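You operate a simulated robot arm through the tools that you are given. There is no shell and no other tool. Be economical: measure what you need, move in short steps, check, and stop when the job is done.

Carry out the task below with a simulated robot arm. There is one attempt and no reset: what you move stays moved.

TASK
Open the table drawer.
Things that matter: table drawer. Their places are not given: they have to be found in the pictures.

It is judged by the outcome, as a careful person would: the job done as asked, and still so three seconds after it is handed in. It fails if anything else is knocked over, pushed out of place, dropped, spilled or broken.

THE ROBOT
A 6-joint arm with a two-finger parallel gripper, fixed in place. Base frame: the origin is at the foot of the arm, x ahead of it, y to its left, z up. Lengths are in cm, angles in rad, forces in N, time in s.
With the tool pointing down near the work surface it reaches from about 26 to 68 cm from the base axis. Its first joint turns from -1.152 to 1.152 rad. Payload 2.9 kg.
Tool frame: the origin (TCP) lies between the finger pads and is the grasp point; the fingertips stand 3 cm ahead of it; z points along the fingers, y is the line along which they close. The gripper opens to 11 cm. The fingers are 2 cm wide and 1 cm thick; the gripper's body (4.8 by 11.2 cm) begins 5.5 cm behind the TCP.
Orientation is that of the tool frame in the base frame, as [roll, pitch, yaw] about the fixed x, y, z axes, in that order (R = Rz(yaw) Ry(pitch) Rx(roll)). With the fingers straight down and closing along the base's y, the tool's x points along the base's -x, its y along +y and its z along -z.

THE INTERFACE
- The arm moves only by the tool send_rows. Its argument "targets" is a list of rows, each a list of 3 entries, a list of its own where there are three numbers: the shift along the tool's x, y, z in cm, then the turn, a rotation vector about the tool's x, y, z in degrees, then the opening in per cent of the stroke, from 0 (shut) to 100 (fully open). In form: [[[dx, dy, dz], [rx, ry, rz], jaw], ...]. A call has 1 to 12 rows; each row is the pose to reach, as a shift and turn from the pose commanded when the call began, along the tool's axes at that moment. A row lasts 0.2 s, in which the tool goes at most 5 cm and 0.15 rad; a call with a longer step from one row to the next is refused whole, and so is a gripper value outside its range. A pose out of reach is approached as far as the arm can. The call stops where the force on the tool passes 40 N (or 10 N more than at its start, if that is more) or the arm is blocked; 0.2 s more then pass. The fingers move at their own pace (about 10.8 cm/s each) and stop on an object; they squeeze with about 23 N. The grip force told is the motor's: it shows also when the fingers shut on nothing. Time passes only in rows, and 0.2 s behind the last, so rows that repeat a pose let the fingers close. It gives the time, the measured TCP pose, the force on the tool (base axes), the opening and the grip force at its end, in the units of the frame above (readings bear some noise).
- Cameras (640 x 400 px; columns grow to the right, rows downward): "scene" is fixed at [6.22, 41.47, 140.53]; the picture's right is [-0.88, -0.47, 0.00], its down [-0.23, 0.44, -0.87] and it looks along [0.41, -0.77, -0.50] (base axes); focal length 352 px, centre (320, 200). "wrist" rides on the gripper at [-3.6, 0, -5.7] in the tool frame; the picture's right is [0.00, -1.00, 0.00], its down [0.97, 0.00, -0.24] and it looks along [0.24, 0.00, 0.97] (tool axes); focal length 218 px, centre (320, 200).
- grab_frame(camera): a new picture of that camera. No time passes.
- probe_pixels(camera, pixels): for up to 12 pixels [column, row] of the newest picture of that camera ("zoom" is the newest enlarged one), the place [x, y, z] in the base frame of the surface seen there, good to about 0.3 cm, but the place of the scene camera against the robot may be out by one fixed shift of up to 2.5 cm in any direction. No time passes.
- enlarge(camera, box): a new picture of the part [left, top, right, bottom] of that camera's present view, enlarged. No time passes.
- close_job(): hands the job in; it is judged then, once.

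Work in short steps. Measure before you move; look again where a grasp or a placing could have gone wrong, and mend it. You have 60 turns and 22 pictures in all, the two below and enlarged ones among them. Open the gripper and draw the arm clear of the work before you hand the job in, unless the task says otherwise; then end with one line.

The tools are called after ">>>" by a JSON object that holds its "op" and its "data". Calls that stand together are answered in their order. send_rows: Moves the arm, as the interface text tells. Its arguments: {"type":"object","properties":{"targets":{"type":"array"}},"required":["targets"]} The other tools are called the same way: grab_frame (camera) takes a picture; probe_pixels (camera, pixels) gives the place of the surface under pixels of a picture; enlarge (camera, box) takes an enlarged picture of a part of a camera's view; close_job () hands the job in.

At the start:

```text
t: 0.0
tcp_pos: [47.46, -10.09, 109.48]
orientation: [-3.141, 0.001, 3.14]
contact_force: [0.0, -0.2, 0.1]
grip_width: 11.0
gripper_force: 0.1
```

scene: 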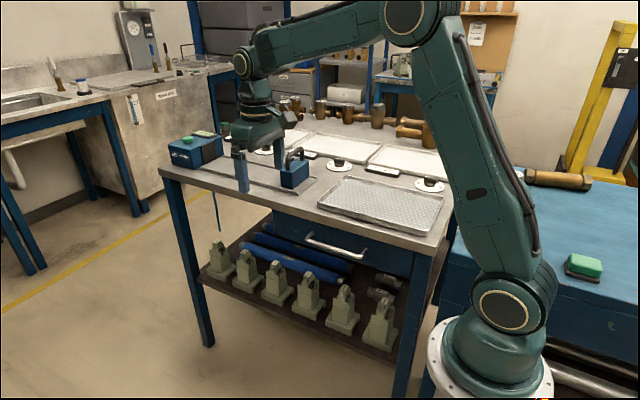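
wrist: 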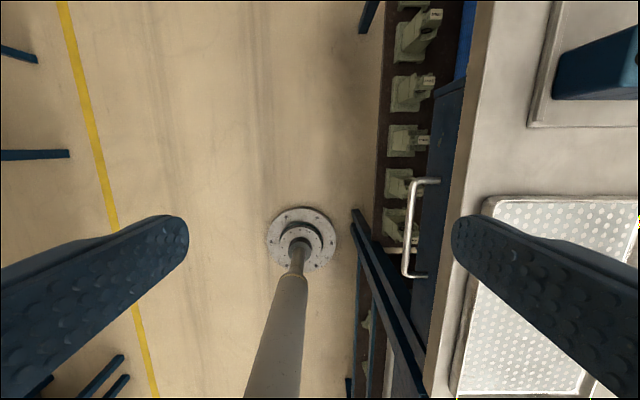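

The drawer handle shows in the scene picture near (335,246) and in the wrist picture near (408,230). I'll probe both.

>>> {"op": "probe_pixels", "data": {"camera": "wrist", "pixels": [[407, 200], [406, 230], [406, 265], [430, 181], [420, 276], [445, 200], [460, 200], [470, 200], [440, 100], [405, 250]]}}

>>> {"op": "enlarge", "data": {"camera": "scene", "box": [260, 190, 440, 302]}}

>>> {"op": "enlarge", "data": {"camera": "wrist", "box": [360, 160, 488, 290]}}

```text
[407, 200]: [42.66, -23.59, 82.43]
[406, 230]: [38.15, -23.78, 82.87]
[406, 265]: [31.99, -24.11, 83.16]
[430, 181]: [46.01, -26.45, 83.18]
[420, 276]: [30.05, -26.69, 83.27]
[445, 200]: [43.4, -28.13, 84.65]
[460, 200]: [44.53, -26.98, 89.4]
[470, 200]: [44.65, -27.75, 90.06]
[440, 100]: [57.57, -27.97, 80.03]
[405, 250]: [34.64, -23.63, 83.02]
```

```text
3.56 times, centred on (350, 246) of scene
```

zoom: 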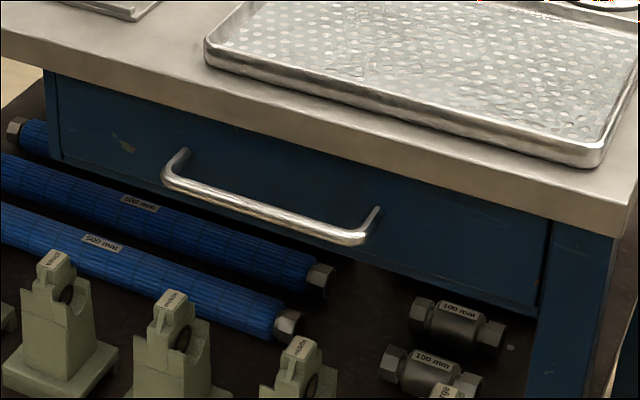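

```text
3.08 times, centred on (424, 225) of wrist
```

zoom: 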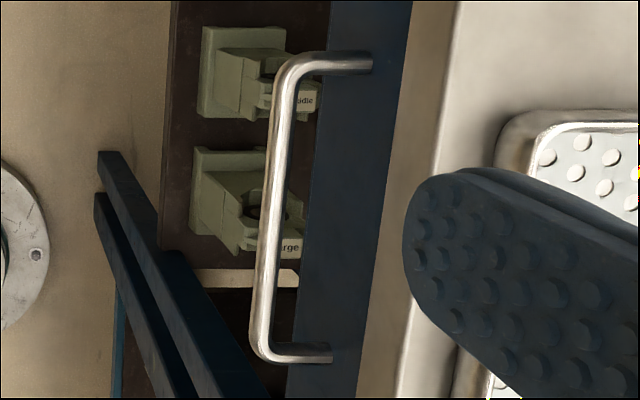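

The wrist probes put the bar along x 30–46, at y≈-24, z≈82.7. The drawer front is at y≈-28 and the table lip at y≈-27, z≈89.5. I'll tilt the tool 45° toward the drawer and move to a pre-grasp about 10 cm back from the bar.

>>> {"op": "send_rows", "data": {"targets": [[[1.5, 0, 2], [7.5, 0, 0], 70], [[3, 0, 5], [15, 0, 0], 50], [[4.5, -1, 8.5], [22.5, 0, 0], 30], [[6.5, -2.5, 12], [30, 0, 0], 30], [[8, -4.5, 15.5], [37.5, 0, 0], 30], [[9.46, -6.4, 19.2], [45, 0, 0], 30], [[9.46, -6.4, 19.2], [45, 0, 0], 30]]}}

>>> {"op": "grab_frame", "data": {"camera": "wrist"}}

>>> {"op": "grab_frame", "data": {"camera": "scene"}}

```text
t: 1.6
tcp_pos: [37.98, -16.69, 90.05]
orientation: [-2.355, 0.0, 3.141]
contact_force: [1.3, -0.9, 0.4]
grip_width: 3.31
gripper_force: 0.1
```

```text
17 pictures are left
```

wrist: 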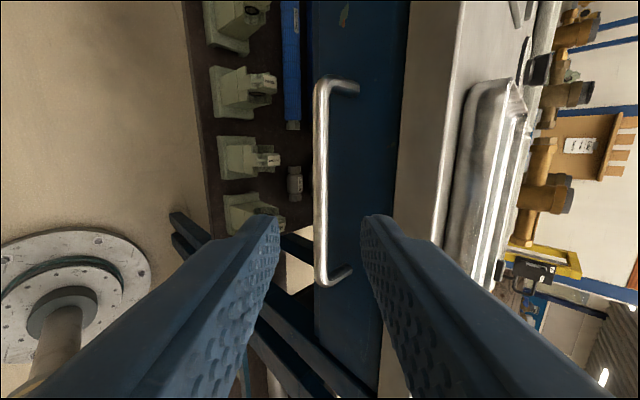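

```text
16 pictures are left
```

scene: 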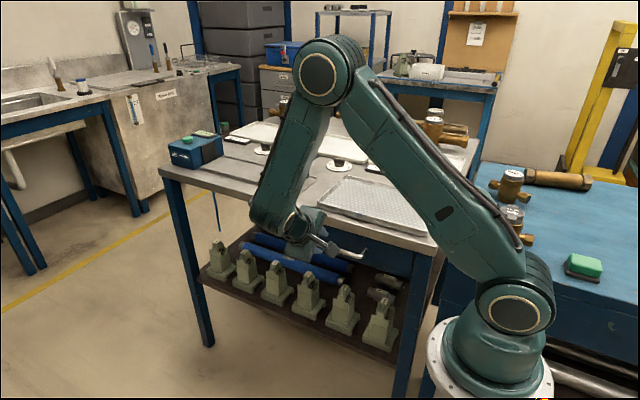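

The bar now lies at column ~320 between the fingers. I'll probe it again from here.

>>> {"op": "probe_pixels", "data": {"camera": "wrist", "pixels": [[321, 120], [321, 180], [321, 240], [317, 200], [326, 200], [345, 84], [345, 270], [370, 180], [395, 180], [410, 180], [445, 180]]}}

```text
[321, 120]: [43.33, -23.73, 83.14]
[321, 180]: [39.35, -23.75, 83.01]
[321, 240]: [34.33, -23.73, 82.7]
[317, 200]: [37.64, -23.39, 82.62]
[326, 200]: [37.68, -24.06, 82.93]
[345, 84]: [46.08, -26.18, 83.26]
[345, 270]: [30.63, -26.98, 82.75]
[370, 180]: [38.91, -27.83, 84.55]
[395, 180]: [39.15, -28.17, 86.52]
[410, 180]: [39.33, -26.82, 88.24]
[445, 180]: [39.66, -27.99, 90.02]
```

The bar centre is at about (38, -24.1, 82.6), exactly on the tool axis and 10.5 cm ahead. I'll advance 9.6 cm and then close.

>>> {"op": "send_rows", "data": {"targets": [[[0, 0, 3], [0, 0, 0], 30], [[0, 0, 6], [0, 0, 0], 30], [[0, 0, 8.2], [0, 0, 0], 30], [[0, 0, 9.6], [0, 0, 0], 30], [[0, 0, 9.6], [0, 0, 0], 30]]}}

>>> {"op": "grab_frame", "data": {"camera": "wrist"}}

```text
t: 2.8
tcp_pos: [38.01, -23.31, 83.24]
orientation: [-2.356, 0.0, -3.14]
contact_force: [-0.8, -0.3, -0.7]
grip_width: 3.3
gripper_force: 0.2
```

```text
15 pictures are left
```

wrist: 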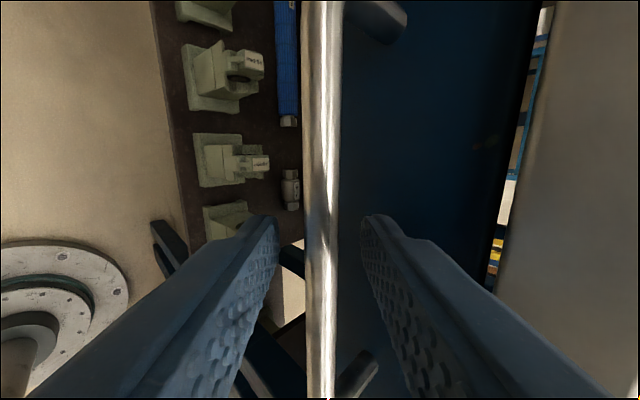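

The bar passes between the fingers with no contact, so I'll close on it.

>>> {"op": "send_rows", "data": {"targets": [[[0, 0, 0], [0, 0, 0], 15], [[0, 0, 0], [0, 0, 0], 0], [[0, 0, 0], [0, 0, 0], 0], [[0, 0, 0], [0, 0, 0], 0]]}}

```text
t: 3.8
tcp_pos: [37.94, -23.26, 83.39]
orientation: [-2.355, -0.002, -3.14]
contact_force: [-0.5, -0.2, 9.9]
grip_width: 1.18
gripper_force: 45.3
```

The bar is gripped, with the opening stopped at 1.18 cm. I'll pull gently along base +y.

>>> {"op": "send_rows", "data": {"targets": [[[0, 0.5, -0.5], [0, 0, 0], 0], [[0, 1.2, -1.2], [0, 0, 0], 0], [[0, 2, -2], [0, 0, 0], 0], [[0, 2.8, -2.8], [0, 0, 0], 0], [[0, 3.5, -3.5], [0, 0, 0], 0]]}}

>>> {"op": "grab_frame", "data": {"camera": "scene"}}

```text
t: 5.0
tcp_pos: [37.97, -18.3, 83.36]
orientation: [-2.354, 0.002, -3.139]
contact_force: [4.4, -0.8, 18.3]
grip_width: 1.15
gripper_force: 44.9
```

```text
14 pictures are left
```

scene: 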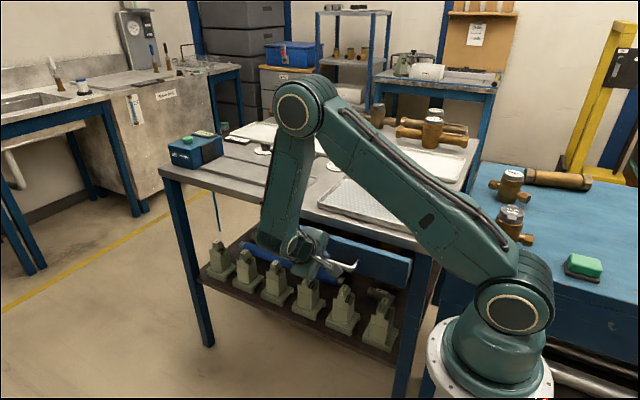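

The drawer has followed about 5 cm. I'll keep pulling, with a slight upward correction to ease the vertical force.

>>> {"op": "send_rows", "data": {"targets": [[[0, 0.6, -0.8], [0, 0, 0], 0], [[0, 1.3, -1.5], [0, 0, 0], 0], [[0, 2.1, -2.3], [0, 0, 0], 0], [[0, 2.9, -3.1], [0, 0, 0], 0], [[0, 3.7, -3.9], [0, 0, 0], 0], [[0, 4.5, -4.7], [0, 0, 0], 0], [[0, 5.3, -5.5], [0, 0, 0], 0], [[0, 6.1, -6.3], [0, 0, 0], 0], [[0, 6.9, -7.1], [0, 0, 0], 0]]}}

>>> {"op": "grab_frame", "data": {"camera": "scene"}}

```text
t: 7.0
tcp_pos: [37.96, -8.36, 83.45]
orientation: [-2.357, 0.0, -3.141]
contact_force: [14.9, -0.9, -21.3]
grip_width: 1.15
gripper_force: 44.8
```

```text
13 pictures are left
```

scene: 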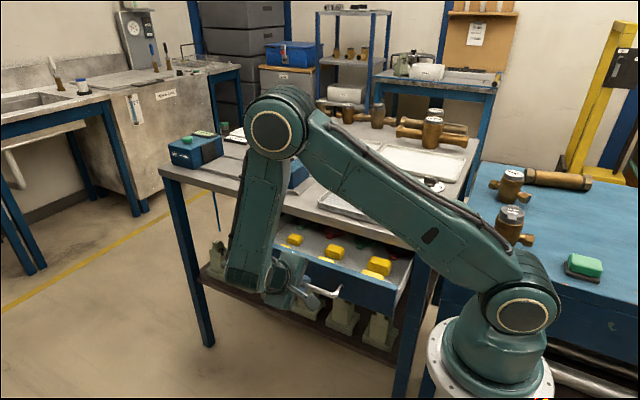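

The drawer is 15 cm out. I'll continue slowly with small force corrections until it is clearly open or reaches its stop.

>>> {"op": "send_rows", "data": {"targets": [[[-0.1, 0.7, -0.5], [0, 0, 0], 0], [[-0.1, 1.3, -1.1], [0, 0, 0], 0], [[-0.1, 2.0, -1.8], [0, 0, 0], 0], [[-0.1, 2.7, -2.5], [0, 0, 0], 0], [[-0.1, 3.4, -3.2], [0, 0, 0], 0], [[-0.1, 4.1, -3.9], [0, 0, 0], 0], [[-0.1, 4.8, -4.6], [0, 0, 0], 0], [[-0.1, 5.5, -5.3], [0, 0, 0], 0], [[-0.1, 6.2, -6.0], [0, 0, 0], 0]]}}

>>> {"op": "grab_frame", "data": {"camera": "scene"}}

```text
t: 9.0
tcp_pos: [38.06, 0.05, 83.47]
orientation: [-2.355, 0.0, 3.14]
contact_force: [-4.7, -1.1, 17.1]
grip_width: 1.16
gripper_force: 44.8
```

```text
12 pictures are left
```

scene: 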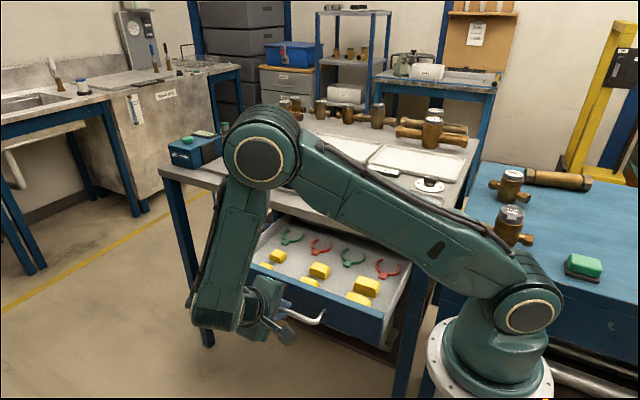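

It is 23 cm out and still sliding freely. I'll pull further to find the full travel.

>>> {"op": "send_rows", "data": {"targets": [[[0, 0.4, -0.6], [0, 0, 0], 0], [[0, 1.0, -1.2], [0, 0, 0], 0], [[0, 1.7, -1.9], [0, 0, 0], 0], [[0, 2.4, -2.6], [0, 0, 0], 0], [[0, 3.1, -3.3], [0, 0, 0], 0], [[0, 3.8, -4.0], [0, 0, 0], 0], [[0, 4.5, -4.7], [0, 0, 0], 0], [[0, 5.2, -5.4], [0, 0, 0], 0]]}}

>>> {"op": "grab_frame", "data": {"camera": "scene"}}

```text
t: 10.6
tcp_pos: [37.97, 5.7, 83.57]
orientation: [-2.344, 0.0, 3.135]
contact_force: [2.8, -6.7, -1.8]
grip_width: 1.14
gripper_force: 45.1
stopped in row 7: the force on the tool passed its limit (the readings are from after the stop); the commanded pose is now the measured one
```

```text
11 pictures are left
```

scene: 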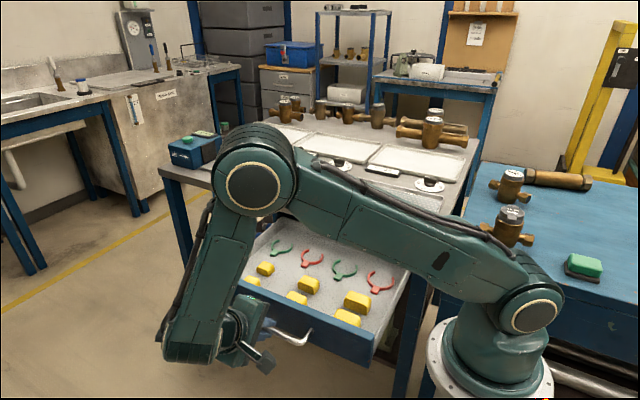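

The drawer hit its end stop about 29 cm out. I'll open the jaws to 30% and back out along the tool axis.

>>> {"op": "send_rows", "data": {"targets": [[[0, 0, 0], [0, 0, 0], 30], [[0, 0, 0], [0, 0, 0], 30], [[0, 0, 0], [0, 0, 0], 30], [[0, 0, -2], [0, 0, 0], 30], [[0, 0, -4], [0, 0, 0], 30], [[0, 0, -7], [0, 0, 0], 30], [[0, 0, -10], [0, 0, 0], 30]]}}

>>> {"op": "grab_frame", "data": {"camera": "wrist"}}

>>> {"op": "grab_frame", "data": {"camera": "scene"}}

```text
t: 12.2
tcp_pos: [38.01, 12.93, 90.47]
orientation: [-2.346, -0.003, 3.134]
contact_force: [0.6, 0.1, -0.2]
grip_width: 3.31
gripper_force: 0.1
```

```text
10 pictures are left
```

wrist: 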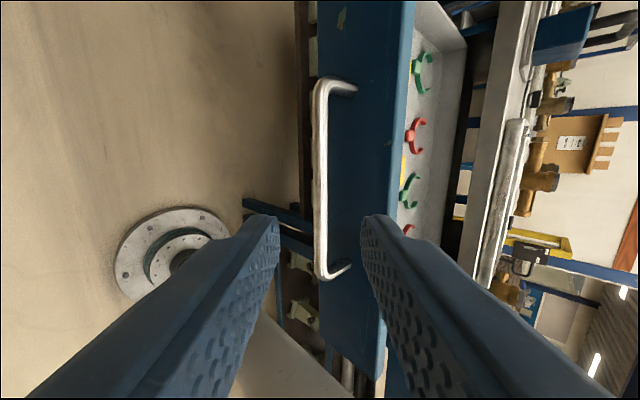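

```text
9 pictures are left
```

scene: 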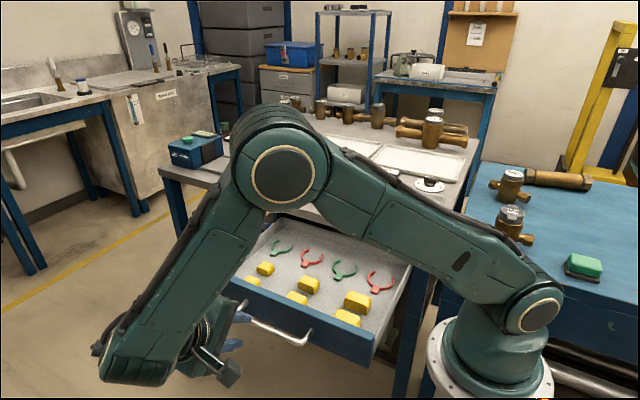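

The fingers are clear and the drawer is out. I'll lift another 10 cm, open the gripper fully, and check that the drawer stays put.

>>> {"op": "send_rows", "data": {"targets": [[[0, -1.8, -1.8], [0, 0, 0], 30], [[0, -3.6, -3.6], [0, 0, 0], 50], [[0, -5.4, -5.4], [0, 0, 0], 80], [[0, -7, -7], [0, 0, 0], 100], [[0, -7, -7], [0, 0, 0], 100], [[0, -7, -7], [0, 0, 0], 100]]}}

>>> {"op": "grab_frame", "data": {"camera": "scene"}}

```text
t: 13.6
tcp_pos: [38.13, 13.18, 100.48]
orientation: [-2.345, -0.002, 3.135]
contact_force: [-0.5, -0.3, -0.2]
grip_width: 10.99
gripper_force: 0.0
```

```text
8 pictures are left
```

scene: 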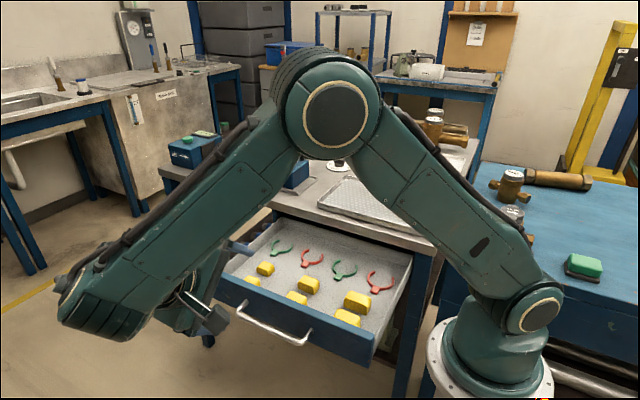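

The drawer is still open, nothing else looks disturbed, and the arm is clear, so I'm handing the job in.

>>> {"op": "close_job", "data": {}}

```text
The job is handed in.
```

The table drawer is open to its stop, about 29 cm out, with the gripper open and the arm clear of it.
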